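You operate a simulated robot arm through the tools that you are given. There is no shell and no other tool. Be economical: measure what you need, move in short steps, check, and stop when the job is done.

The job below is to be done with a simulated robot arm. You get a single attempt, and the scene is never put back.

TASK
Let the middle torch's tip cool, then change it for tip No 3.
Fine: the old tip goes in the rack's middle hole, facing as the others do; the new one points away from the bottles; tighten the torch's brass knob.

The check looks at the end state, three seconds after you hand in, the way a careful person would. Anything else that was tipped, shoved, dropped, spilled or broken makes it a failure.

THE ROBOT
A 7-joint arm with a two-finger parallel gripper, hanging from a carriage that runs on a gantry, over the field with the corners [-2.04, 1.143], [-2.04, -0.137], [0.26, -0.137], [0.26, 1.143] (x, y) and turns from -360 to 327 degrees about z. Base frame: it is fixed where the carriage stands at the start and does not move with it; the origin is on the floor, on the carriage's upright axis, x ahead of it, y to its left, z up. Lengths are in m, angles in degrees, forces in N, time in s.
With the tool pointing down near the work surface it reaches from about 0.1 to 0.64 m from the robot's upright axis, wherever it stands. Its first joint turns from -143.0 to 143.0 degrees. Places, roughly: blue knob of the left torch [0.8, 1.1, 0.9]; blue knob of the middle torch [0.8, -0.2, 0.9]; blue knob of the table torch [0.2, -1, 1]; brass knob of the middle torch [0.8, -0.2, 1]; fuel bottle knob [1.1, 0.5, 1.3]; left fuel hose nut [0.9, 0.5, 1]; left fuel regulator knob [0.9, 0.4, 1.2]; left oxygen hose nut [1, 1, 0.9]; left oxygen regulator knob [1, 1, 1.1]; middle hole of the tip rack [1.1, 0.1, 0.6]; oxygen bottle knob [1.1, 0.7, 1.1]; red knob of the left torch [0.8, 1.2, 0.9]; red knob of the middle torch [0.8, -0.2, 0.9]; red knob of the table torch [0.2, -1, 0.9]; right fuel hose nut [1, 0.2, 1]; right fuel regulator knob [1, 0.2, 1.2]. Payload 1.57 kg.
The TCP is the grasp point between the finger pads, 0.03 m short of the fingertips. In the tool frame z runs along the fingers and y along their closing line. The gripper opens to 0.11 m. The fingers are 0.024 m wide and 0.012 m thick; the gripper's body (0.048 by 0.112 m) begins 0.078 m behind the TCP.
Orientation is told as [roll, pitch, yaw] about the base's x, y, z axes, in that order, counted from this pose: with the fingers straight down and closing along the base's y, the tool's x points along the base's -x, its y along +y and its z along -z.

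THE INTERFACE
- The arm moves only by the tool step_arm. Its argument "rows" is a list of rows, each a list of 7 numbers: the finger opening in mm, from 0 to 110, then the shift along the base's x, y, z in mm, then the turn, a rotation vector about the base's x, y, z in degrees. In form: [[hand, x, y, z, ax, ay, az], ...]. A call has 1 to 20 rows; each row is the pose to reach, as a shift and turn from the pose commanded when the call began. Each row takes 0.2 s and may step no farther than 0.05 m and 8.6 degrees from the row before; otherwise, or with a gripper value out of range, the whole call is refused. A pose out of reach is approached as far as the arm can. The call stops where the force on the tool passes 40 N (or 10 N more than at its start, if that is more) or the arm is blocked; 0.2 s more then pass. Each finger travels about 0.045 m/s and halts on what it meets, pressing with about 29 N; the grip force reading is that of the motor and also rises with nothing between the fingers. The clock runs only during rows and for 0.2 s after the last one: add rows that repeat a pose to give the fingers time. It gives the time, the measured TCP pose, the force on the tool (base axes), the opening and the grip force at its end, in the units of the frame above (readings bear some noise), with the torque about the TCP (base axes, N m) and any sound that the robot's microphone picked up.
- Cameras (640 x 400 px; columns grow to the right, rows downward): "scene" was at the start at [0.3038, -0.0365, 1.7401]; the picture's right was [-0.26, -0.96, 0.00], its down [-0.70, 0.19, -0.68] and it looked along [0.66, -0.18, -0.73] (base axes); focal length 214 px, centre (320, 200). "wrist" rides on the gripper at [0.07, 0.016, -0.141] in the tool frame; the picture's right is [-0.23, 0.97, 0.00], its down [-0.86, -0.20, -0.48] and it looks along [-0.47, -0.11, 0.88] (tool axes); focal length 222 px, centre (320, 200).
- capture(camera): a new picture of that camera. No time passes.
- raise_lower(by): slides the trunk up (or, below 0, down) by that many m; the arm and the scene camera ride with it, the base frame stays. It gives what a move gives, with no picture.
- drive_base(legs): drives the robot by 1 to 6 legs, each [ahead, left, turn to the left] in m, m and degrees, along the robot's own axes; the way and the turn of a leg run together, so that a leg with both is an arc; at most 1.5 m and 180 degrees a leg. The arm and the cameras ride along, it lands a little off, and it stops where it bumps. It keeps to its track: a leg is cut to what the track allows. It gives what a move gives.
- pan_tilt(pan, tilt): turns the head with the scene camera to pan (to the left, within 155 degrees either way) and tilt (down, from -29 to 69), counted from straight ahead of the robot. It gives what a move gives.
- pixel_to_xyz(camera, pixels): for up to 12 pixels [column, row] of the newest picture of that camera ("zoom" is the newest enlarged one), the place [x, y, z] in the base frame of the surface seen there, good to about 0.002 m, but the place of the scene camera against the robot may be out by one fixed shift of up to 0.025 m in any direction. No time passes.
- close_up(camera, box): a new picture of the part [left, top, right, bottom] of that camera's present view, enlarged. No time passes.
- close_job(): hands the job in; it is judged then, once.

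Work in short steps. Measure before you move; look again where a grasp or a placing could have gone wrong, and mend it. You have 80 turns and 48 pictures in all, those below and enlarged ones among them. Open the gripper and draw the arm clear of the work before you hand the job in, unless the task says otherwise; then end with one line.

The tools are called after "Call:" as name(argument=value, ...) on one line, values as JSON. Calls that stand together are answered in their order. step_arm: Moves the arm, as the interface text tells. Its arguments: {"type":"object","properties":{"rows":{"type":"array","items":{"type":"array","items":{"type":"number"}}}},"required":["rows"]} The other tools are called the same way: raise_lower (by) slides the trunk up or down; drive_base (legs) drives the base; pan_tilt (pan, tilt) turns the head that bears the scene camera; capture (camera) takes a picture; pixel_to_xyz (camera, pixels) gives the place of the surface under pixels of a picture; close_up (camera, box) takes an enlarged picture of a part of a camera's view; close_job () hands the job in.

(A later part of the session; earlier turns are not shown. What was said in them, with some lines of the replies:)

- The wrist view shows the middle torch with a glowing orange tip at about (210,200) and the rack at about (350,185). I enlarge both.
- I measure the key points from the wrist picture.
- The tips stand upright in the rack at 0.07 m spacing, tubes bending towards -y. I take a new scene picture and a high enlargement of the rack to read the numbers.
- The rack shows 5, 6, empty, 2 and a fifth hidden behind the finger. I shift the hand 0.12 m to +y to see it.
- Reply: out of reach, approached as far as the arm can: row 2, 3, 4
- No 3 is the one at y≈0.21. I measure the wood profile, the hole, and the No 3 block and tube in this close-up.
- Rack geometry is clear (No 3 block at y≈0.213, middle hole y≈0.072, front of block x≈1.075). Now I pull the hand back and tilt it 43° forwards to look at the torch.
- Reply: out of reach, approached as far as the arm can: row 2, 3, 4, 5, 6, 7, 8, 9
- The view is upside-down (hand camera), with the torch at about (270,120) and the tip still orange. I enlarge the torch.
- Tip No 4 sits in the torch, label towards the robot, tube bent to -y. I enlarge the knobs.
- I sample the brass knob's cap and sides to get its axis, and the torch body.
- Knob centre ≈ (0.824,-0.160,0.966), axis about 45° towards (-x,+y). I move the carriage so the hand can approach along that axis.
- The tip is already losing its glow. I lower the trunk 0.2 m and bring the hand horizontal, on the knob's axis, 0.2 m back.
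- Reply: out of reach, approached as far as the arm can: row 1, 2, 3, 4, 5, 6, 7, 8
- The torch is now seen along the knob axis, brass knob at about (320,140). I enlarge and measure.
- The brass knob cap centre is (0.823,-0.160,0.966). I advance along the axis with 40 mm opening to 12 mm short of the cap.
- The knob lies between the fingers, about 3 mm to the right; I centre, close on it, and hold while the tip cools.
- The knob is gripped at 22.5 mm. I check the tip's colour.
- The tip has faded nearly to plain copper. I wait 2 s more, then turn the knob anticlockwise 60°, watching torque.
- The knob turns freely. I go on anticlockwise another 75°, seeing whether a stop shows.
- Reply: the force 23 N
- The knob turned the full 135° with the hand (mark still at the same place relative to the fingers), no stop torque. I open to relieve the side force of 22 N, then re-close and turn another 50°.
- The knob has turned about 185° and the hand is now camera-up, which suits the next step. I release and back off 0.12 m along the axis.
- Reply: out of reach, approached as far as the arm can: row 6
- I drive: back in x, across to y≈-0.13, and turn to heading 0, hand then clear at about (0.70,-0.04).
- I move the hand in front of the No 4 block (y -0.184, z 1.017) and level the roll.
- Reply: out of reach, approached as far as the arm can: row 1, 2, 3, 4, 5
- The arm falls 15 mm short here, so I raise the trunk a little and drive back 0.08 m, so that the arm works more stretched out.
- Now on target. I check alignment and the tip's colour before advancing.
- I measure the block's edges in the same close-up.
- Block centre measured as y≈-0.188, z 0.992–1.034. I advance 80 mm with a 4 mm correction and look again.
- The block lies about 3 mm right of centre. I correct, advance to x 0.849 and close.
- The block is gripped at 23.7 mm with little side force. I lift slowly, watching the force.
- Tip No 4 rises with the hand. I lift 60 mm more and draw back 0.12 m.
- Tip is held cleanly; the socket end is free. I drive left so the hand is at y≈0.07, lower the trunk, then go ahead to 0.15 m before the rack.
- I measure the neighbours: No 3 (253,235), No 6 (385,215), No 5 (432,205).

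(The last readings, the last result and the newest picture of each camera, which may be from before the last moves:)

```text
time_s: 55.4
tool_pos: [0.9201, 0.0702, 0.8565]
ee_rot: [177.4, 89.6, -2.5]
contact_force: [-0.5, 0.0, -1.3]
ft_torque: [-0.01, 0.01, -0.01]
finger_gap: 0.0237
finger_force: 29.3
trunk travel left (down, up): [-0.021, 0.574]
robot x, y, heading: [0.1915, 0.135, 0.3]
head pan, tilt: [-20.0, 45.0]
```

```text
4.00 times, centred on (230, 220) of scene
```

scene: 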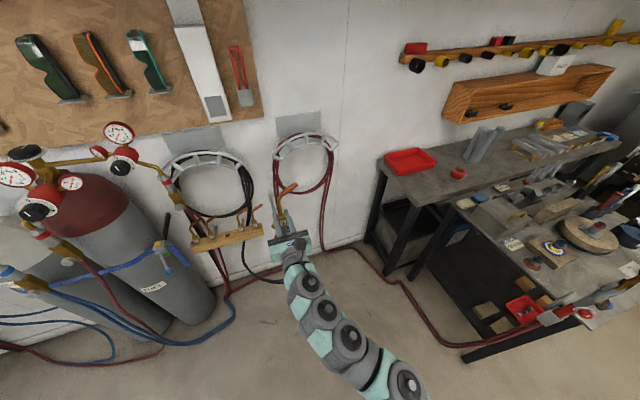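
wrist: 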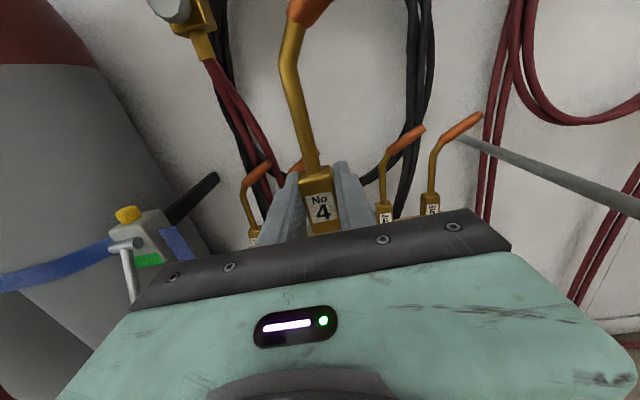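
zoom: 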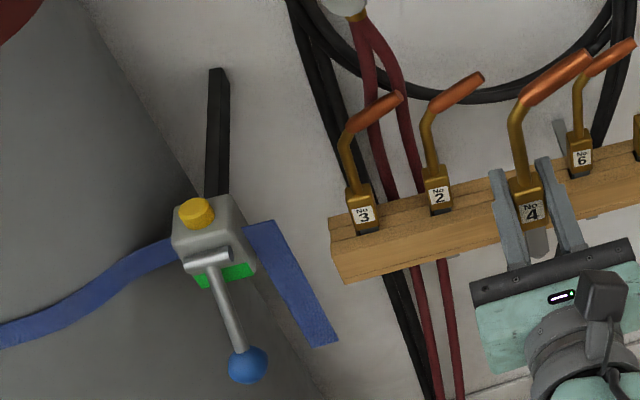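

The scene view shows the held tip and the rack together. I measure the labels in it, since relative places cancel the camera shift.

Call:
pixel_to_xyz(camera="zoom", pixels=[[363, 214], [438, 196], [582, 157], [531, 211], [533, 205], [539, 240], [350, 195], [432, 175], [575, 138], [520, 185], [508, 182], [545, 180]])

Call:
close_up(camera="scene", box=[230, 190, 320, 250])

```text
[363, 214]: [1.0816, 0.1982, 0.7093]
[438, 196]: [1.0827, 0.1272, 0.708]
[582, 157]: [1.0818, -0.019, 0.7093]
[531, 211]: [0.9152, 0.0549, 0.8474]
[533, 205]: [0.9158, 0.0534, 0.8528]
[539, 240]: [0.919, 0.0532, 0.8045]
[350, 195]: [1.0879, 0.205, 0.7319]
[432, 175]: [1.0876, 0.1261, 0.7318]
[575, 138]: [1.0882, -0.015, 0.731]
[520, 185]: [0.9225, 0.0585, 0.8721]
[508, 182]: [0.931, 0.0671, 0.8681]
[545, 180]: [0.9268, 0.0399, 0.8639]
```

```text
6.67 times, centred on (275, 220) of scene
```

zoom: 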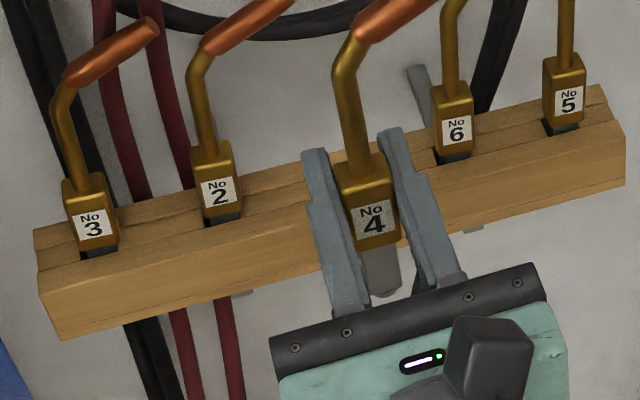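

Call:
pixel_to_xyz(camera="zoom", pixels=[[93, 224], [220, 190], [457, 130], [570, 101], [375, 217], [380, 255], [384, 285], [373, 245], [100, 250], [224, 220], [454, 156], [562, 127]])

Call:
pixel_to_xyz(camera="zoom", pixels=[[80, 182], [207, 148], [447, 88], [562, 60], [360, 172], [72, 210], [112, 205], [199, 180], [236, 170], [345, 200], [395, 190], [368, 280]])

```text
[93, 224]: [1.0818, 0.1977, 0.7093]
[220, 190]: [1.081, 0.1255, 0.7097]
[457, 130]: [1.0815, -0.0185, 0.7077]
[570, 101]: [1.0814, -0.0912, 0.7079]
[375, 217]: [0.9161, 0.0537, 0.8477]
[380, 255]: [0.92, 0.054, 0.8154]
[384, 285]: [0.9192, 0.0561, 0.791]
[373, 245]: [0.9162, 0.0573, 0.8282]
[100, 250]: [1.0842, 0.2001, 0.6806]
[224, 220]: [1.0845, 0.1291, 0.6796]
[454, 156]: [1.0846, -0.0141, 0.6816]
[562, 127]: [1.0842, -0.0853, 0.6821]
```

```text
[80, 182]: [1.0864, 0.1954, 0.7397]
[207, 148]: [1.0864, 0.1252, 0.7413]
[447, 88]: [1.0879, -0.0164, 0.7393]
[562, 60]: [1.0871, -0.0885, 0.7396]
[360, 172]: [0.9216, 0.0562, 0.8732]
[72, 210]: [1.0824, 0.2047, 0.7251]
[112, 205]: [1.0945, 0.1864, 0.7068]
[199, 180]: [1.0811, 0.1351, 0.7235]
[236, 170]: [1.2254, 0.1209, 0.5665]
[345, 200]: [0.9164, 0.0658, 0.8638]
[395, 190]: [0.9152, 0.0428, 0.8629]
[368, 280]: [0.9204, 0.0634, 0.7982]
```

By relative measure the held No 4 must go +0.165 x, 0 y, -0.139 z. I drive ahead 0.06 m and advance the rest with the arm, still above the rack.

Call:
drive_base(legs=[[0.06, 0, 0]])

Call:
step_arm(rows=[[15, 30, 0, -10, 0, 0, 0], [15, 60, 0, -25, 0, 0, 0], [15, 90, 0, -40, 0, 0, 0], [15, 105, 0, -50, 0, 0, 0], [15, 105, 0, -50, 0, 0, 0]])

Call:
capture(camera="scene")

```text
time_s: 56.4
tool_pos: [0.9787, 0.0702, 0.8569]
ee_rot: [177.3, 89.6, -2.5]
contact_force: [0.9, 0.7, -0.6]
ft_torque: [0.01, 0.01, 0.04]
finger_gap: 0.0233
finger_force: 29.3
trunk travel left (down, up): [-0.021, 0.574]
robot x, y, heading: [0.2487, 0.1313, 0.3]
head pan, tilt: [-20.0, 45.0]
```

```text
time_s: 57.6
tool_pos: [1.0829, 0.0703, 0.8068]
ee_rot: [171.3, 89.7, -8.5]
contact_force: [-0.1, -0.3, -1.3]
ft_torque: [0.04, -0.02, 0.0]
finger_gap: 0.0236
finger_force: 29.0
trunk travel left (down, up): [-0.021, 0.574]
robot x, y, heading: [0.2484, 0.1313, 0.3]
head pan, tilt: [-20.0, 45.0]
```

```text
15 pictures are left
```

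scene: 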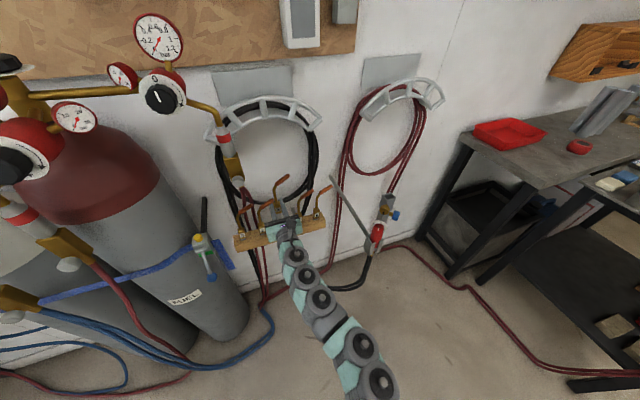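

Call:
close_up(camera="scene", box=[230, 170, 335, 250])

```text
5.00 times, centred on (282, 210) of scene
```

zoom: 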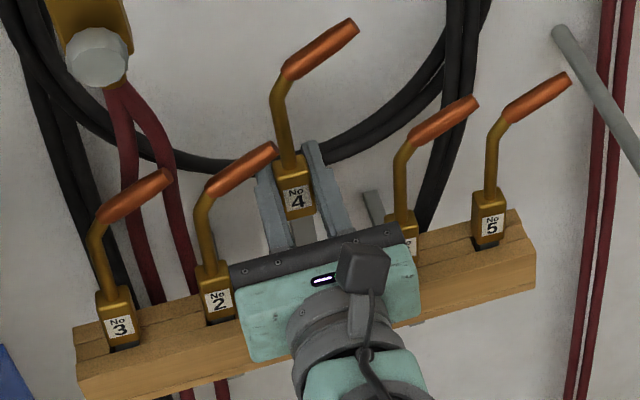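

No 4 hovers above the middle hole, facing like the others. I measure labels for a last correction.

Call:
pixel_to_xyz(camera="zoom", pixels=[[121, 327], [218, 300], [489, 228], [297, 200], [305, 228], [108, 297], [210, 270], [484, 203], [290, 170], [303, 240]])

```text
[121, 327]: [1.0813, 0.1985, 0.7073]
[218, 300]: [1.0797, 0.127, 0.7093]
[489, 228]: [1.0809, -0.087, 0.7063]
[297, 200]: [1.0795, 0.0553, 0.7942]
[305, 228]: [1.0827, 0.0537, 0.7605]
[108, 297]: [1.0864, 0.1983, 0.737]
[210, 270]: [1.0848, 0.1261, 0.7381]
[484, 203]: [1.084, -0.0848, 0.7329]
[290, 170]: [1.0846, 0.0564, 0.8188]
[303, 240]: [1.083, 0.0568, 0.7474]
```

Offsets: +1 mm x, 0 y, 87 mm down. I descend to just below the hole's mouth and read the force.

Call:
step_arm(rows=[[15, 1, 0, -15, 0, 0, 0], [15, 1, 0, -35, 0, 0, 0], [15, 1, 0, -48, 0, 0, 0], [15, 1, 0, -52, 0, 0, 0], [15, 1, 0, -56, 0, 0, 0], [15, 1, 0, -60, 0, 0, 0], [15, 1, 0, -64, 0, 0, 0], [15, 1, 0, -64, 0, 0, 0]])

```text
time_s: 59.4
tool_pos: [1.0834, 0.071, 0.7412]
ee_rot: [175.5, 89.7, -4.4]
contact_force: [1.1, 1.2, -0.6]
ft_torque: [0.08, 0.0, -0.04]
finger_gap: 0.0237
finger_force: 29.6
trunk travel left (down, up): [-0.021, 0.574]
robot x, y, heading: [0.249, 0.1311, 0.0]
head pan, tilt: [-20.0, 45.0]
```

The peg went in without force. I go down the remaining 23 mm.

Call:
step_arm(rows=[[15, 0, 0, -6, 0, 0, 0], [15, 0, 0, -12, 0, 0, 0], [15, 0, 0, -17, 0, 0, 0], [15, 0, 0, -20, 0, 0, 0], [15, 0, 0, -22, 0, 0, 0], [15, 0, 0, -23, 0, 0, 0], [15, 0, 0, -23, 0, 0, 0]])

Call:
close_up(camera="scene", box=[230, 170, 335, 250])

```text
time_s: 61.0
tool_pos: [1.083, 0.0718, 0.7197]
ee_rot: [178.1, 89.6, -1.6]
contact_force: [0.2, 1.7, -0.1]
ft_torque: [0.06, 0.01, -0.01]
finger_gap: 0.0235
finger_force: 29.6
trunk travel left (down, up): [-0.021, 0.574]
robot x, y, heading: [0.2452, 0.1316, 0.1]
head pan, tilt: [-20.0, 45.0]
```

```text
5.00 times, centred on (282, 210) of scene
```

zoom: 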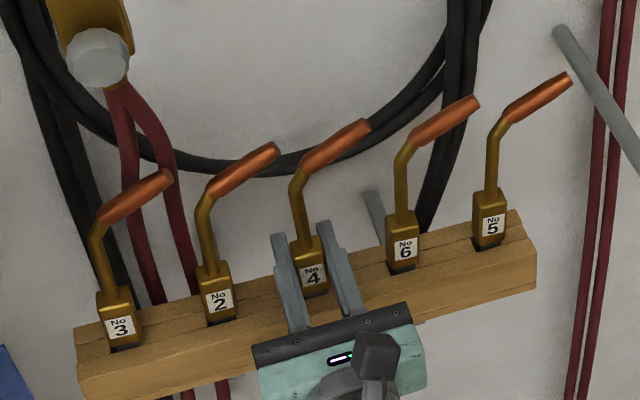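

No 4's label is exactly on the line of the others. I open to 40 mm and draw back 0.16 m.

Call:
step_arm(rows=[[25, 0, 0, 0, 0, 0, 0], [30, 0, 0, 0, 0, 0, 0], [38, 0, 0, 0, 0, 0, 0], [38, 0, 0, 0, 0, 0, 0], [38, -15, 0, 0, 0, 0, 0], [38, -45, 0, 0, 0, 0, 0], [38, -90, 0, 0, 0, 0, 0], [38, -130, 0, 0, 0, 0, 0], [38, -130, 0, 0, 0, 0, 0]])

Call:
capture(camera="wrist")

```text
time_s: 63.0
tool_pos: [0.9559, 0.0713, 0.7183]
ee_rot: [-179.8, 89.5, 0.5]
contact_force: [-0.2, -0.4, 1.1]
ft_torque: [-0.03, 0.0, 0.0]
finger_gap: 0.038
finger_force: 0.0
trunk travel left (down, up): [-0.021, 0.574]
robot x, y, heading: [0.2488, 0.1322, 0.0]
head pan, tilt: [-20.0, 45.0]
```

```text
12 pictures are left
```

wrist: 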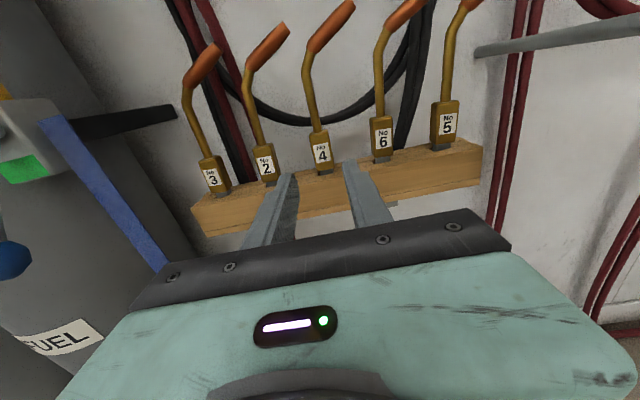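

No 4 stands right. Before going for No 3 I measure what stands left of it: black handle (172,113), clamp, blue knob, bottle.

Call:
pixel_to_xyz(camera="wrist", pixels=[[172, 113], [120, 120], [50, 110], [30, 165], [15, 262], [120, 210], [160, 262], [120, 60], [70, 340], [212, 177], [206, 160], [198, 65]])

Call:
pixel_to_xyz(camera="zoom", pixels=[[97, 55], [95, 80], [90, 15], [121, 327], [313, 275]])

```text
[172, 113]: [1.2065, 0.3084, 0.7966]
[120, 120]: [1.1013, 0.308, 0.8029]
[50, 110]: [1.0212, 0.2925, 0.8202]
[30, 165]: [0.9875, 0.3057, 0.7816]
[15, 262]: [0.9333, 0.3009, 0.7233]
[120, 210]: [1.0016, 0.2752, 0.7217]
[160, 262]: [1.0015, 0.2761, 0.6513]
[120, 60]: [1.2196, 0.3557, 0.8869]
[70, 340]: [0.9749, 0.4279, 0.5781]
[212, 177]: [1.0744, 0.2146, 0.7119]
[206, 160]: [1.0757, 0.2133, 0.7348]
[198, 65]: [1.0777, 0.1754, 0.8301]
```

```text
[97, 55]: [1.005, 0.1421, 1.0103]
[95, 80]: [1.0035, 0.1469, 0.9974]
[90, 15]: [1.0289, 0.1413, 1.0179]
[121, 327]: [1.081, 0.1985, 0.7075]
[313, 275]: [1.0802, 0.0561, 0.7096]
```

The bottle's strap and clamp (y≈0.265–0.29) leave little room for a level hand at No 3, so I pitch the hand 40° downwards; its body then passes above the strap. I pre-position 0.12 m behind No 3 along the tool axis.

Call:
step_arm(rows=[[38, -30, 0, 20, 0, 8, 0], [38, -55, 0, 45, 0, 16, 0], [38, -55, 0, 70, 0, 24, 0], [38, -55, 0, 95, 0, 32, 0], [38, -55, 0, 100, 0, 40, 0], [38, -55, 35, 100, 0, 40, 0], [38, -50, 75, 100, 0, 40, 0], [38, -40, 115, 100, 0, 40, 0], [38, -20, 142, 95, 0, 40, 0], [38, 10, 142, 85, 0, 40, 0], [38, 36, 142, 83, 0, 40, 0], [38, 36, 142, 83, 0, 40, 0]])

Call:
capture(camera="wrist")

```text
time_s: 65.6
tool_pos: [0.9907, 0.2139, 0.803]
ee_rot: [-0.1, 50.3, -180.0]
contact_force: [0.1, -0.8, -0.5]
ft_torque: [0.06, 0.01, 0.02]
finger_gap: 0.038
finger_force: 0.1
out of reach, approached as far as the arm can: row 2, 3, 4, 5, 6, 7, 8
trunk travel left (down, up): [-0.021, 0.574]
robot x, y, heading: [0.2452, 0.1361, 0.0]
head pan, tilt: [-20.0, 45.0]
```

```text
11 pictures are left
```

wrist: 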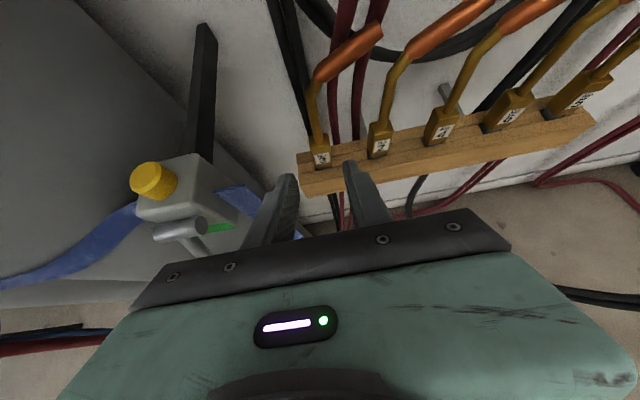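

In position. I measure the No 3 block and the nearest clamp points from here.

Call:
pixel_to_xyz(camera="wrist", pixels=[[321, 158], [315, 150], [328, 148], [316, 140], [318, 115], [378, 146], [225, 200], [210, 225], [235, 195], [250, 210], [205, 170], [313, 160]])

```text
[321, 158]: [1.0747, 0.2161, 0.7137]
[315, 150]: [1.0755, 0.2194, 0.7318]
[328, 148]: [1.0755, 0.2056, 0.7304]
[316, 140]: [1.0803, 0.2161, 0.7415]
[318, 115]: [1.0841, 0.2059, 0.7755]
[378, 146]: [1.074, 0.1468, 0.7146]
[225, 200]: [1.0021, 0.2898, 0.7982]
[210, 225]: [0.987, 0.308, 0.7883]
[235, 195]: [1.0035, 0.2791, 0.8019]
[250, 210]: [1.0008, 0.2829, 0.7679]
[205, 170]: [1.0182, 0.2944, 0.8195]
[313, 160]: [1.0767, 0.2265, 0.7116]
```

The blue strap end looks close; I sample it more finely.

Call:
pixel_to_xyz(camera="wrist", pixels=[[240, 188], [246, 192], [250, 197], [255, 202], [262, 208], [236, 186], [245, 200], [302, 236], [297, 230], [255, 196], [262, 200], [230, 188]])

Call:
close_up(camera="wrist", box=[180, 130, 340, 250])

```text
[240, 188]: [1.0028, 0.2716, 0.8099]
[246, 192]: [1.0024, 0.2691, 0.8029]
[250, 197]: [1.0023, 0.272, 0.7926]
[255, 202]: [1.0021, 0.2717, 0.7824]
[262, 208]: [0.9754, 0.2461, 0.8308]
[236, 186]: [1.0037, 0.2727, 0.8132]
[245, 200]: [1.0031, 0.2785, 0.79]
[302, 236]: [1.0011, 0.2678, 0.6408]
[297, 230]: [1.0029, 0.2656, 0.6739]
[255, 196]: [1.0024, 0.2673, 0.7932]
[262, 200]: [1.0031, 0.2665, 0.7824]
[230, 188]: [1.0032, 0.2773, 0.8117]
```

```text
3.33 times, centred on (260, 190) of wrist
```

zoom: 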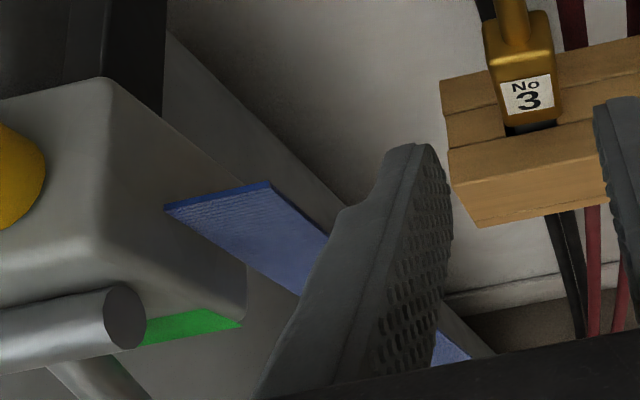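

The strap is a flap at x≈1.002, y≥0.266, top z≈0.813. With 62° pitch the body clears above it by ~15 mm, so I steepen the hand and put it on that approach line.

Call:
step_arm(rows=[[38, 0, 0, 20, 0, 7, 0], [38, 0, 0, 45, 0, 14, 0], [38, 0, 0, 67, 0, 22, 0], [38, 0, 0, 67, 0, 22, 0], [38, 20, 0, 50, 0, 22, 0], [38, 37, 0, 30, 0, 22, 0], [38, 37, 0, 30, 0, 22, 0]])

Call:
close_up(camera="wrist", box=[220, 60, 440, 240])

```text
time_s: 67.2
tool_pos: [1.0268, 0.2127, 0.8325]
ee_rot: [-0.2, 28.4, -180.0]
contact_force: [-0.4, 0.2, 0.2]
ft_torque: [0.02, 0.03, 0.02]
finger_gap: 0.0379
finger_force: 0.1
out of reach, approached as far as the arm can: row 3, 4
trunk travel left (down, up): [-0.021, 0.574]
robot x, y, heading: [0.2499, 0.136, 0.2]
head pan, tilt: [-20.0, 45.0]
```

```text
2.22 times, centred on (330, 150) of wrist
```

zoom: 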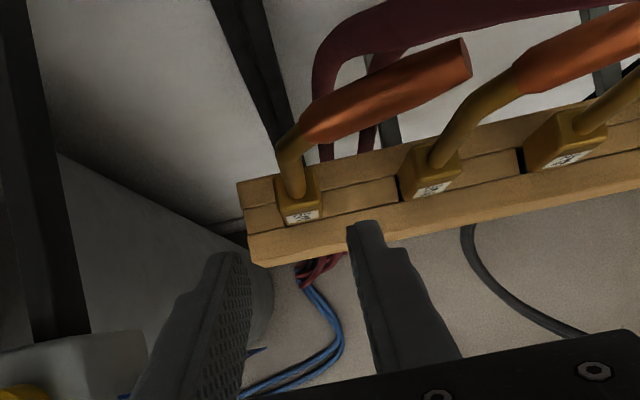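

Fingers straddle the No 3 block symmetrically (block at column 300, finger midpoint ≈299). I slide down the line to the block without closing yet.

Call:
step_arm(rows=[[38, 13, 1, -25, 0, 0, 0], [38, 27, 1, -50, 0, 0, 0], [38, 40, 1, -75, 0, 0, 0], [38, 49, 1, -92, 0, 0, 0], [38, 57, 1, -105, 0, 0, 0], [38, 57, 1, -105, 0, 0, 0]])

Call:
close_up(camera="scene", box=[200, 170, 320, 260])

```text
time_s: 68.6
tool_pos: [1.0831, 0.2138, 0.7283]
ee_rot: [-0.2, 28.5, -180.0]
contact_force: [0.2, 0.0, 0.2]
ft_torque: [0.02, -0.04, -0.02]
finger_gap: 0.038
finger_force: 0.0
trunk travel left (down, up): [-0.021, 0.574]
robot x, y, heading: [0.249, 0.1321, 0.0]
head pan, tilt: [-20.0, 45.0]
```

```text
4.44 times, centred on (260, 215) of scene
```

zoom: 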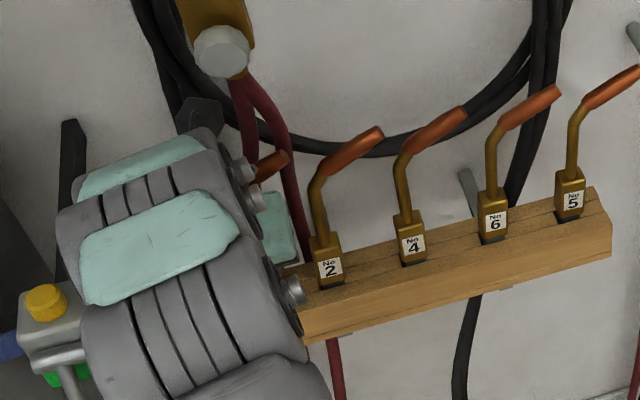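

Clear and no contact. I close on No 3 and lift 52 mm straight up in small steps.

Call:
step_arm(rows=[[30, 0, 0, 0, 0, 0, 0], [22, 0, 0, 0, 0, 0, 0], [15, 0, 0, 0, 0, 0, 0], [15, 0, 0, 0, 0, 0, 0], [15, 0, 0, 0, 0, 0, 0], [15, 0, 0, 4, 0, 0, 0], [15, 0, 0, 9, 0, 0, 0], [15, 0, 0, 16, 0, 0, 0], [15, 0, 0, 24, 0, 0, 0], [15, 0, 0, 33, 0, 0, 0], [15, 0, 0, 43, 0, 0, 0], [15, 0, 0, 52, 0, 0, 0], [15, 0, 0, 52, 0, 0, 0]])

Call:
close_up(camera="wrist", box=[180, 40, 460, 240])

```text
time_s: 71.4
tool_pos: [1.0838, 0.2132, 0.779]
ee_rot: [-0.1, 28.3, 180.0]
contact_force: [0.1, 0.8, -1.5]
ft_torque: [-0.01, -0.02, 0.0]
finger_gap: 0.0236
finger_force: 29.2
trunk travel left (down, up): [-0.021, 0.574]
robot x, y, heading: [0.2525, 0.1345, 0.2]
head pan, tilt: [-20.0, 45.0]
```

```text
2.00 times, centred on (320, 140) of wrist
```

zoom: 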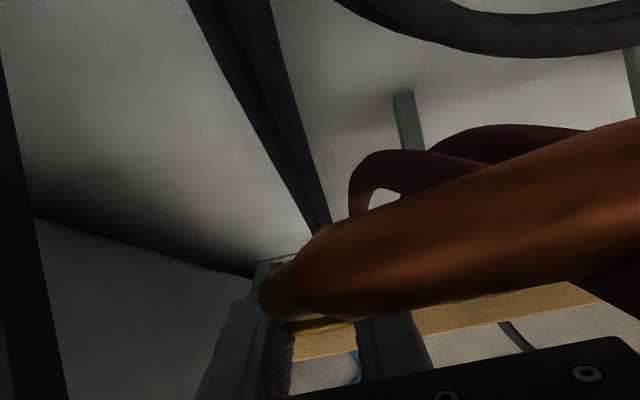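

No 3 is out and held. I drive straight back 0.37 m, then raise the trunk 0.3 m.

Call:
drive_base(legs=[[-0.37, 0, 0]])

Call:
raise_lower(by=0.32)

Call:
step_arm(rows=[[15, 0, -35, 0, 0, 0, 0], [15, 0, -75, 0, 0, 0, 0], [15, 0, -115, 0, 0, 0, 0], [15, 0, -140, 0, 0, 0, 0], [15, 0, -140, 0, 0, 0, 0]])

Call:
drive_base(legs=[[0, -0.26, 0]])

```text
time_s: 73.7
tool_pos: [0.7183, 0.2147, 0.7777]
ee_rot: [-0.2, 28.3, -179.9]
contact_force: [0.9, -0.5, -1.1]
ft_torque: [0.02, -0.04, 0.01]
finger_gap: 0.0235
finger_force: 29.1
trunk travel left (down, up): [-0.021, 0.574]
robot x, y, heading: [-0.1161, 0.1327, 0.1]
head pan, tilt: [-20.0, 45.0]
```

```text
time_s: 76.9
tool_pos: [0.7179, 0.2142, 1.0994]
ee_rot: [-0.2, 28.3, -179.9]
contact_force: [-0.2, 0.1, -1.2]
ft_torque: [0.03, 0.0, 0.03]
finger_gap: 0.0236
finger_force: 28.7
trunk travel left (down, up): [-0.341, 0.254]
robot x, y, heading: [-0.1154, 0.1334, 0.0]
head pan, tilt: [-20.0, 45.0]
```

```text
time_s: 78.1
tool_pos: [0.7035, 0.122, 1.1463]
ee_rot: [-1.7, 29.7, 178.3]
contact_force: [0.2, 0.0, -0.5]
ft_torque: [0.0, -0.01, -0.03]
finger_gap: 0.0234
finger_force: 28.7
out of reach, approached as far as the arm can: row 2, 3, 4, 5
trunk travel left (down, up): [-0.341, 0.254]
robot x, y, heading: [-0.116, 0.1292, 0.2]
head pan, tilt: [-20.0, 45.0]
```

```text
time_s: 79.9
tool_pos: [0.7041, -0.1388, 1.1467]
ee_rot: [-1.7, 29.7, 178.4]
contact_force: [-0.7, -0.3, -1.8]
ft_torque: [-0.03, 0.02, -0.01]
finger_gap: 0.0235
finger_force: 29.1
trunk travel left (down, up): [-0.341, 0.254]
robot x, y, heading: [-0.12, -0.1303, 0.4]
head pan, tilt: [-20.0, 45.0]
```

The arm stopped short of the sideways shift with this steep hand. I drive back a bit for a longer reach and try the remaining shift (y -50, z -40).

Call:
drive_base(legs=[[-0.06, -0.006, 0]])

Call:
step_arm(rows=[[15, 20, 0, -20, 0, 0, 0], [15, 40, 0, -40, 0, 0, 0], [15, 60, -15, -40, 0, 0, 0], [15, 60, -30, -40, 0, 0, 0], [15, 60, -45, -40, 0, 0, 0], [15, 60, -45, -40, 0, 0, 0]])

```text
time_s: 80.9
tool_pos: [0.6454, -0.1448, 1.1457]
ee_rot: [-1.7, 29.6, 178.3]
contact_force: [-0.7, -0.3, -0.2]
ft_torque: [-0.01, -0.02, 0.01]
finger_gap: 0.0236
finger_force: 28.9
trunk travel left (down, up): [-0.341, 0.254]
robot x, y, heading: [-0.176, -0.1354, 0.2]
head pan, tilt: [-20.0, 45.0]
```

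```text
time_s: 82.3
tool_pos: [0.6458, -0.1442, 1.1463]
ee_rot: [-1.7, 29.7, 178.3]
contact_force: [0.4, -0.3, -0.7]
ft_torque: [-0.01, 0.02, -0.01]
finger_gap: 0.0236
finger_force: 29.0
out of reach, approached as far as the arm can: row 1, 2, 3, 4, 5, 6
trunk travel left (down, up): [-0.341, 0.254]
robot x, y, heading: [-0.1736, -0.1322, 0.4]
head pan, tilt: [-20.0, 45.0]
```

It did not move, probably as the commanded pose lies beyond reach already. I step back +y to find where it follows again.

Call:
step_arm(rows=[[15, 0, 30, 0, 0, 0, 0], [15, 0, 60, 0, 0, 0, 0], [15, 0, 90, 0, 0, 0, 0], [15, 0, 120, 0, 0, 0, 0], [15, 0, 120, 0, 0, 0, 0]])

```text
time_s: 83.5
tool_pos: [0.6446, -0.0258, 1.1447]
ee_rot: [-1.7, 29.7, 178.4]
contact_force: [-0.7, 0.9, -1.1]
ft_torque: [0.02, -0.01, 0.0]
finger_gap: 0.0235
finger_force: 28.4
trunk travel left (down, up): [-0.341, 0.254]
robot x, y, heading: [-0.1755, -0.1347, 0.5]
head pan, tilt: [-20.0, 45.0]
```

It follows again. From here I first correct the small orientation drift and go lower and farther out, then move -y in small steps.

Call:
step_arm(rows=[[15, 15, 0, -15, -0.7, 0.7, 0.4], [15, 35, 0, -30, -1.5, 1.4, 0.9], [15, 60, 0, -46, -1.5, 1.4, 0.9], [15, 60, 0, -46, -1.5, 1.4, 0.9], [15, 60, -20, -46, -1.5, 1.4, 0.9], [15, 60, -40, -46, -1.5, 1.4, 0.9], [15, 60, -60, -46, -1.5, 1.4, 0.9], [15, 60, -80, -46, -1.5, 1.4, 0.9], [15, 60, -100, -46, -1.5, 1.4, 0.9], [15, 60, -120, -46, -1.5, 1.4, 0.9], [15, 60, -140, -46, -1.5, 1.4, 0.9], [15, 60, -163, -46, -1.5, 1.4, 0.9], [15, 60, -163, -46, -1.5, 1.4, 0.9]])

```text
time_s: 86.3
tool_pos: [0.7051, -0.1878, 1.0993]
ee_rot: [0.0, 28.3, -180.0]
contact_force: [-0.2, -0.3, -0.6]
ft_torque: [0.0, 0.0, 0.02]
finger_gap: 0.0235
finger_force: 29.1
trunk travel left (down, up): [-0.341, 0.254]
robot x, y, heading: [-0.174, -0.1338, 0.6]
head pan, tilt: [-20.0, 45.0]
```

Reached: TCP (0.705,-0.188,1.099). I drive ahead 0.14 m; the peg then hangs about 3 cm above the torch socket.

Call:
drive_base(legs=[[0.14, 0, -0.5]])

Call:
pan_tilt(pan=5, tilt=40)

Call:
close_up(camera="scene", box=[240, 120, 440, 280])

```text
time_s: 87.6
tool_pos: [0.845, -0.1943, 1.0995]
ee_rot: [0.1, 28.3, 179.6]
contact_force: [0.5, 0.9, -2.2]
ft_torque: [0.06, 0.0, -0.02]
finger_gap: 0.0234
finger_force: 28.8
trunk travel left (down, up): [-0.341, 0.254]
robot x, y, heading: [-0.034, -0.131, -0.2]
head pan, tilt: [-20.0, 45.0]
```

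```text
time_s: 88.5
tool_pos: [0.8443, -0.1955, 1.0997]
ee_rot: [0.1, 28.2, 179.7]
contact_force: [0.2, 0.0, -0.4]
ft_torque: [0.02, -0.01, 0.02]
finger_gap: 0.0233
finger_force: 29.0
trunk travel left (down, up): [-0.341, 0.254]
robot x, y, heading: [-0.0374, -0.1315, 0.0]
head pan, tilt: [5.0, 40.0]
```

```text
2.50 times, centred on (340, 200) of scene
```

zoom: 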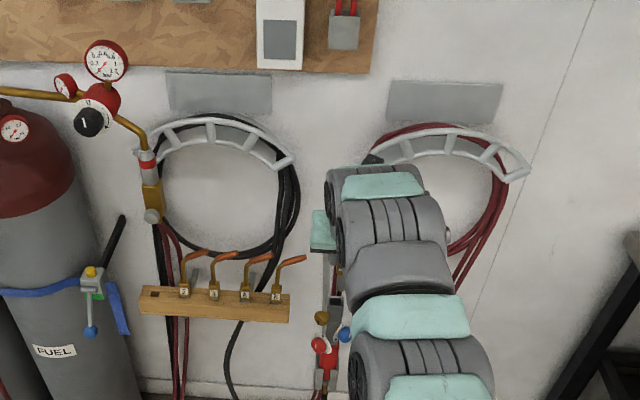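

The arm hides the socket, so I rely on the pose readings: target TCP (0.850,-0.190). I correct +5.3, +5 mm and the 0.3° yaw.

Call:
step_arm(rows=[[15, 5.3, 5, 0, 0, 0, 0.3], [15, 5.3, 5, 0, 0, 0, 0.3], [15, 5.3, 5, 0, 0, 0, 0.3]])

Call:
step_arm(rows=[[15, 0, 0, 0, 0, 0, 0], [15, 0, 0, 0, 0, 0, 0]])

Call:
close_up(camera="wrist", box=[200, 60, 440, 240])

```text
time_s: 89.3
tool_pos: [0.8501, -0.1901, 1.0995]
ee_rot: [0.1, 28.2, 179.8]
contact_force: [-0.2, 0.4, -1.0]
ft_torque: [0.02, 0.01, 0.01]
finger_gap: 0.0234
finger_force: 28.7
trunk travel left (down, up): [-0.341, 0.254]
robot x, y, heading: [-0.037, -0.1341, -0.4]
head pan, tilt: [5.0, 40.0]
```

```text
time_s: 89.9
tool_pos: [0.85, -0.1898, 1.0992]
ee_rot: [0.1, 28.3, 179.8]
contact_force: [0.4, 0.2, -2.1]
ft_torque: [0.04, 0.01, 0.01]
finger_gap: 0.0235
finger_force: 28.4
trunk travel left (down, up): [-0.341, 0.254]
robot x, y, heading: [-0.0345, -0.1328, -0.0]
head pan, tilt: [5.0, 40.0]
```

```text
2.22 times, centred on (320, 150) of wrist
```

zoom: 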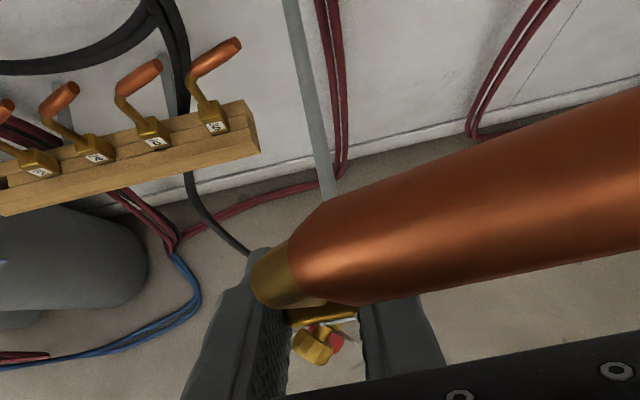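

Aligned by readings. I descend gently past the socket's mouth (entry expected at about -29 mm).

Call:
step_arm(rows=[[15, 0, 0, -12, 0, 0, 0], [15, 0, 0, -22, 0, 0, 0], [15, 0, 0, -27, 0, 0, 0], [15, 0, 0, -31, 0, 0, 0], [15, 0, 0, -35, 0, 0, 0], [15, 0, 0, -39, 0, 0, 0], [15, 0, 0, -43, 0, 0, 0], [15, 0, 0, -43, 0, 0, 0]])

```text
time_s: 91.7
tool_pos: [0.8502, -0.1896, 1.0552]
ee_rot: [0.0, 28.3, 179.9]
contact_force: [-0.3, -0.3, -1.3]
ft_torque: [0.03, 0.0, 0.01]
finger_gap: 0.0235
finger_force: 29.2
trunk travel left (down, up): [-0.341, 0.254]
robot x, y, heading: [-0.0316, -0.1323, -0.3]
head pan, tilt: [5.0, 40.0]
```

No resistance. I go on to seat it (32 mm more, the last in small steps).

Call:
step_arm(rows=[[15, 0, 0, -6, 0, 0, 0], [15, 0, 0, -12, 0, 0, 0], [15, 0, 0, -18, 0, 0, 0], [15, 0, 0, -23, 0, 0, 0], [15, 0, 0, -27, 0, 0, 0], [15, 0, 0, -29, 0, 0, 0], [15, 0, 0, -31, 0, 0, 0], [15, 0, 0, -32, 0, 0, 0], [15, 0, 0, -32, 0, 0, 0]])

```text
time_s: 93.7
tool_pos: [0.8518, -0.1902, 1.0259]
ee_rot: [0.1, 28.4, 179.9]
contact_force: [-0.8, 1.2, 8.5]
ft_torque: [0.06, 0.11, -0.01]
finger_gap: 0.0235
finger_force: 28.9
trunk travel left (down, up): [-0.341, 0.254]
robot x, y, heading: [-0.0342, -0.1356, -0.2]
head pan, tilt: [5.0, 40.0]
```

Seated: 8.5 N upwards at z 1.026. I open and withdraw back along the tool axis.

Call:
step_arm(rows=[[26, 0, 0, 0, 0, 0, 0], [32, 0, 0, 0, 0, 0, 0], [38, 0, 0, 0, 0, 0, 0], [38, 0, 0, 0, 0, 0, 0], [38, -9, 0, 17, 0, 0, 0], [38, -23, 0, 43, 0, 0, 0], [38, -44, 0, 75, 0, 0, 0], [38, -75, 0, 85, 0, 0, 0], [38, -110, 0, 85, 0, 0, 0], [38, -110, 0, 85, 0, 0, 0]])

Call:
drive_base(legs=[[-0.1, 0, 0]])

Call:
capture(camera="wrist")

```text
time_s: 95.9
tool_pos: [0.8005, -0.1883, 1.1124]
ee_rot: [0.1, 28.2, 179.8]
contact_force: [1.1, -0.7, 0.0]
ft_torque: [0.0, -0.01, -0.01]
finger_gap: 0.0382
finger_force: 0.1
out of reach, approached as far as the arm can: row 8, 9, 10
trunk travel left (down, up): [-0.341, 0.254]
robot x, y, heading: [-0.0388, -0.1337, -0.3]
head pan, tilt: [5.0, 40.0]
```

```text
time_s: 97.1
tool_pos: [0.7015, -0.1894, 1.1124]
ee_rot: [0.0, 28.2, 179.9]
contact_force: [-0.1, 0.7, -0.1]
ft_torque: [-0.02, 0.02, -0.03]
finger_gap: 0.0382
finger_force: 0.1
trunk travel left (down, up): [-0.341, 0.254]
robot x, y, heading: [-0.1335, -0.1324, -0.1]
head pan, tilt: [5.0, 40.0]
```

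```text
4 pictures are left
```

wrist: 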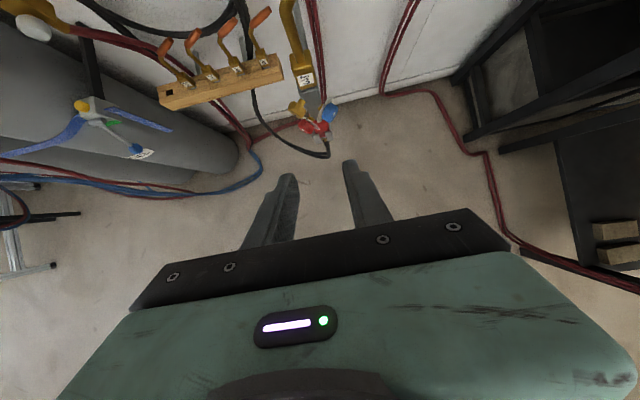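

No 3 is in the torch. I check its seat height by measuring the block (bottom was at z≈0.992 with No 4).

Call:
pixel_to_xyz(camera="wrist", pixels=[[305, 77], [306, 83], [307, 86], [308, 89], [308, 92], [309, 96], [300, 60], [302, 66], [300, 108], [303, 114], [296, 106], [293, 45]])

```text
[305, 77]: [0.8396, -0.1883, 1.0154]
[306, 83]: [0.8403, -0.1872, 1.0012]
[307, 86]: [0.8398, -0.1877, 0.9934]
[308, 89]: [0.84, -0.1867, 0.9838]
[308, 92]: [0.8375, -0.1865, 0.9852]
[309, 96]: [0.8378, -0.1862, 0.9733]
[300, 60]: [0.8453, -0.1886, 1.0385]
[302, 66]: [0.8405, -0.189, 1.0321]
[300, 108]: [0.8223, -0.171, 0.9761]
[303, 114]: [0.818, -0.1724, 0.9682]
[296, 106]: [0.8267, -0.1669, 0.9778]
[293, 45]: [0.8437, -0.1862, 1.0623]
```

The block sits at the same height as No 4 did (bottom ≈0.99). Now I level the hand, camera still up, drawing it back and to +y for the knob approach.

Call:
step_arm(rows=[[40, -20, 17, -8, 0, -8, 0], [40, -40, 35, -18, 0, -16, 0], [40, -60, 52, -28, 0, -24, 0], [40, -80, 70, -40, 0, -32, 0], [40, -100, 88, -55, 0, -40, 0], [40, -120, 105, -70, 0, -48, 0], [40, -140, 122, -85, 0, -56, 0], [40, -160, 140, -100, 0, -61.8, 0], [40, -160, 140, -110, 0, -61.8, 0], [40, -160, 140, -110, 0, -61.8, 0]])

```text
time_s: 99.3
tool_pos: [0.6217, -0.0165, 1.0035]
ee_rot: [-1.6, 82.1, 170.0]
contact_force: [-1.1, -1.1, -0.3]
ft_torque: [-0.01, -0.07, 0.03]
finger_gap: 0.0402
finger_force: 0.1
out of reach, approached as far as the arm can: row 1, 2, 3, 4, 5, 6, 7, 8, 9, 10
trunk travel left (down, up): [-0.341, 0.254]
robot x, y, heading: [-0.1331, -0.1356, 0.0]
head pan, tilt: [5.0, 40.0]
```

Near enough level. I now drive: left 0.3, turn -45°, then to base (0.08,0.41), so the hand comes on the knob's axis.

Call:
drive_base(legs=[[0, 0.3, 0], [0, 0, -45], [-0.021, 0.325, 0]])

```text
time_s: 105.2
tool_pos: [0.7009, -0.0489, 1.0074]
ee_rot: [-2.5, 82.2, 123.8]
contact_force: [-0.4, 0.6, -0.2]
ft_torque: [-0.06, -0.01, 0.0]
finger_gap: 0.0402
finger_force: 0.0
trunk travel left (down, up): [-0.341, 0.254]
robot x, y, heading: [0.0841, 0.408, -45.6]
head pan, tilt: [5.0, 40.0]
```

I level the hand, put it exactly on the knob's axis at (0.731,-0.067,0.966), and re-read.

Call:
step_arm(rows=[[40, 8, -5, -12, -2.2, -2, 3.3], [40, 16, -10, -25, -4.2, -3.7, 6.3], [40, 30, -18, -41, -6, -5.2, 9], [40, 30, -18, -41, -6, -5.2, 9], [40, 30, -18, -41, -6, -5.2, 9]])

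```text
time_s: 106.4
tool_pos: [0.7303, -0.0687, 0.9663]
ee_rot: [-134.9, 89.7, 0.5]
contact_force: [-0.9, -1.7, -0.7]
ft_torque: [0.01, 0.01, 0.0]
finger_gap: 0.0399
finger_force: 0.1
trunk travel left (down, up): [-0.341, 0.254]
robot x, y, heading: [0.0786, 0.4066, -45.4]
head pan, tilt: [5.0, 40.0]
```

Pose is exact. I advance to the knob (0.815,-0.1515) with 40 mm opening and look once.

Call:
step_arm(rows=[[40, 25, -25, 0, 0, 0, 0], [40, 50, -49, 0, 0, 0, 0], [40, 70, -69, 0, 0, 0, 0], [40, 84.7, -82.8, 0, 0, 0, 0], [40, 84.7, -82.8, 0, 0, 0, 0]])

Call:
close_up(camera="wrist", box=[220, 60, 420, 230])

```text
time_s: 107.6
tool_pos: [0.8162, -0.1513, 0.9661]
ee_rot: [-109.2, 89.6, 26.3]
contact_force: [-0.2, 0.0, -0.1]
ft_torque: [0.06, 0.05, 0.01]
finger_gap: 0.0402
finger_force: 0.1
trunk travel left (down, up): [-0.341, 0.254]
robot x, y, heading: [0.0819, 0.405, -45.6]
head pan, tilt: [5.0, 40.0]
```

```text
2.35 times, centred on (320, 145) of wrist
```

zoom: 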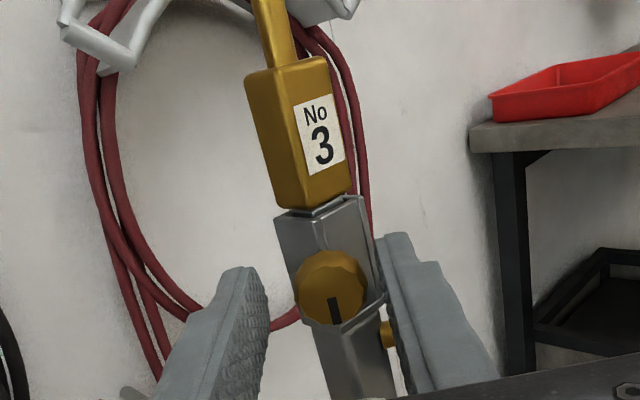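

Block seated, knob centred between the fingers. I close and turn clockwise 100°.

Call:
step_arm(rows=[[28, 0, 0, 0, 0, 0, 0], [15, 0, 0, 0, 0, 0, 0], [15, 0, 0, 0, 0, 0, 0], [15, 0, 0, 0, 0, 0, 0], [15, 0, 0, 0, 5, -5, 0], [15, 0, 0, 0, 10, -10, 0], [15, 0, 0, 0, 15, -15, 0], [15, 0, 0, 0, 20, -20, 0], [15, 0, 0, 0, 25, -25, 0], [15, 0, 0, 0, 30, -30, 0], [15, 0, 0, 0, 35, -35, 0], [15, 0, 0, 0, 40, -40, 0], [15, 0, 0, 0, 45, -45, 0], [15, 0, 0, 0, 50, -50, 0], [15, 0, 0, 0, 55, -55, 0], [15, 0, 0, 0, 60, -60, 0], [15, 0, 0, 0, 65, -65, 0], [15, 0, 0, 0, 70, -70, 0], [15, 0, 0, 0, 70, -70, 0]])

```text
time_s: 111.6
tool_pos: [0.8164, -0.151, 0.9666]
ee_rot: [-90.5, -9.4, 44.8]
contact_force: [-0.2, -0.7, 0.0]
ft_torque: [-0.03, 0.02, -0.03]
finger_gap: 0.0225
finger_force: 28.5
trunk travel left (down, up): [-0.341, 0.254]
robot x, y, heading: [0.0845, 0.4072, -45.6]
head pan, tilt: [5.0, 40.0]
```

Turned freely so far. I turn on another 85° and watch for the stop torque.

Call:
step_arm(rows=[[15, 0, 0, 0, 5, -5, 0], [15, 0, 0, 0, 10, -10, 0], [15, 0, 0, 0, 15, -15, 0], [15, 0, 0, 0, 20, -20, 0], [15, 0, 0, 0, 25, -25, 0], [15, 0, 0, 0, 30, -30, 0], [15, 0, 0, 0, 35, -35, 0], [15, 0, 0, 0, 40, -40, 0], [15, 0, 0, 0, 45, -45, 0], [15, 0, 0, 0, 50, -50, 0], [15, 0, 0, 0, 55, -55, 0], [15, 0, 0, 0, 60, -60, 0], [15, 0, 0, 0, 60, -60, 0]])

```text
time_s: 114.4
tool_pos: [0.8164, -0.1502, 0.9651]
ee_rot: [87.3, -85.7, -132.6]
contact_force: [0.0, -2.6, 0.7]
ft_torque: [-0.2, 0.02, -0.05]
finger_gap: 0.0228
finger_force: 29.3
trunk travel left (down, up): [-0.341, 0.254]
robot x, y, heading: [0.0835, 0.4089, -45.7]
head pan, tilt: [5.0, 40.0]
```

A small opposing torque appears. I look at the knob's mark.

Call:
close_up(camera="wrist", box=[220, 60, 420, 230])

```text
2.35 times, centred on (320, 145) of wrist
```

zoom: 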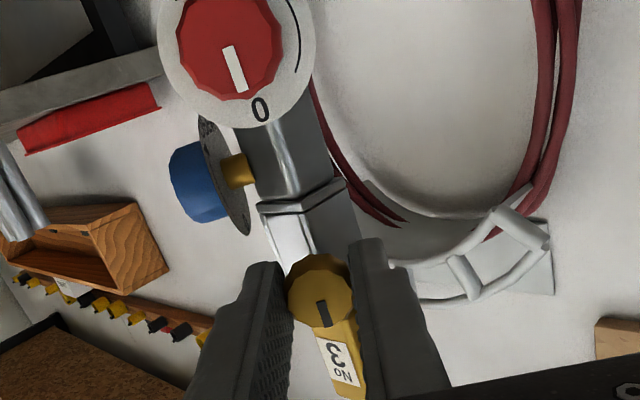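

The mark is back at its starting place (towards the tip). I press on 15° more to feel whether it is tight.

Call:
step_arm(rows=[[15, 0, 0, 0, 4, -4, 0], [15, 0, 0, 0, 8, -8, 0], [15, 0, 0, 0, 11, -11, 0], [15, 0, 0, 0, 11, -11, 0]])

```text
time_s: 115.4
tool_pos: [0.8175, -0.1505, 0.9665]
ee_rot: [89.0, -70.2, -134.5]
contact_force: [-0.6, -1.0, -0.3]
ft_torque: [-0.16, 0.12, -0.05]
finger_gap: 0.0226
finger_force: 29.5
trunk travel left (down, up): [-0.341, 0.254]
robot x, y, heading: [0.088, 0.409, -45.4]
head pan, tilt: [5.0, 40.0]
```

Opposing torque stays ≈0.2 N m, like at the loosening end. I check whether the fingers slipped on a stopped knob.

Call:
close_up(camera="wrist", box=[220, 60, 420, 230])

```text
2.35 times, centred on (320, 145) of wrist
```

zoom: 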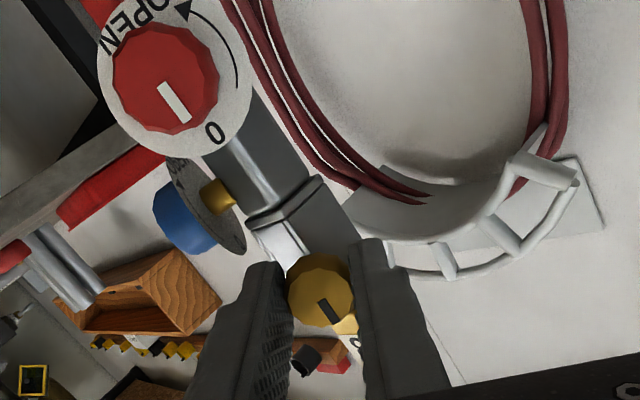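

The mark stayed with the torch while the hand turned: the knob is at its stop, tight. I release, back off along the axis and drive clear.

Call:
step_arm(rows=[[30, 0, 0, 0, 0, 0, 0], [45, 0, 0, 0, 0, 0, 0], [50, 0, 0, 0, 0, 0, 0], [50, -20, 20, 0, 0, 0, 0], [50, -50, 50, 0, 0, 0, 0], [50, -80, 80, 0, 0, 0, 0], [50, -80, 80, 0, 0, 0, 0]])

Call:
drive_base(legs=[[-0.25, 0, 0]])

Call:
pan_tilt(pan=25, tilt=35)

Call:
close_up(camera="scene", box=[140, 100, 500, 325])

```text
time_s: 117.0
tool_pos: [0.7374, -0.0694, 0.9672]
ee_rot: [89.0, -70.2, -134.4]
contact_force: [-0.5, -0.3, 0.0]
ft_torque: [0.0, 0.0, 0.01]
finger_gap: 0.0498
finger_force: 0.1
trunk travel left (down, up): [-0.341, 0.254]
robot x, y, heading: [0.0846, 0.4076, -45.4]
head pan, tilt: [5.0, 40.0]
```

```text
time_s: 118.8
tool_pos: [0.5609, 0.1086, 0.9663]
ee_rot: [89.2, -70.2, -134.5]
contact_force: [0.2, 0.5, -0.3]
ft_torque: [-0.01, -0.03, 0.01]
finger_gap: 0.0501
finger_force: 0.0
trunk travel left (down, up): [-0.341, 0.254]
robot x, y, heading: [-0.0902, 0.5849, -45.4]
head pan, tilt: [5.0, 40.0]
```

```text
time_s: 119.6
tool_pos: [0.5611, 0.1082, 0.966]
ee_rot: [89.2, -70.4, -134.6]
contact_force: [0.8, -0.5, 0.3]
ft_torque: [-0.01, 0.01, -0.04]
finger_gap: 0.0498
finger_force: 0.1
trunk travel left (down, up): [-0.341, 0.254]
robot x, y, heading: [-0.0902, 0.5883, -45.7]
head pan, tilt: [25.0, 35.0]
```

```text
1.78 times, centred on (320, 212) of scene
```

zoom: 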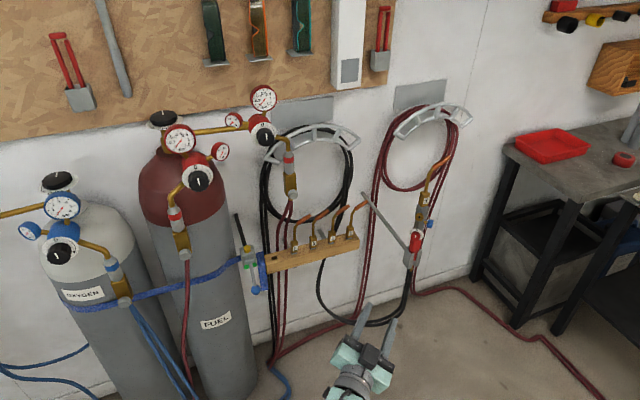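

The last picture shows everything in order: No 3 in the torch pointing away from the bottles, four tips in the rack with No 4 in the middle hole, and the arm clear. I hand in.

Call:
close_job()

```text
The job is handed in.
```

I changed the middle torch's tip to No 3, pointing away from the bottles, and tightened the brass knob to its stop. I let tip No 4 cool before taking it out, and it is now in the rack's middle hole, facing like the others.
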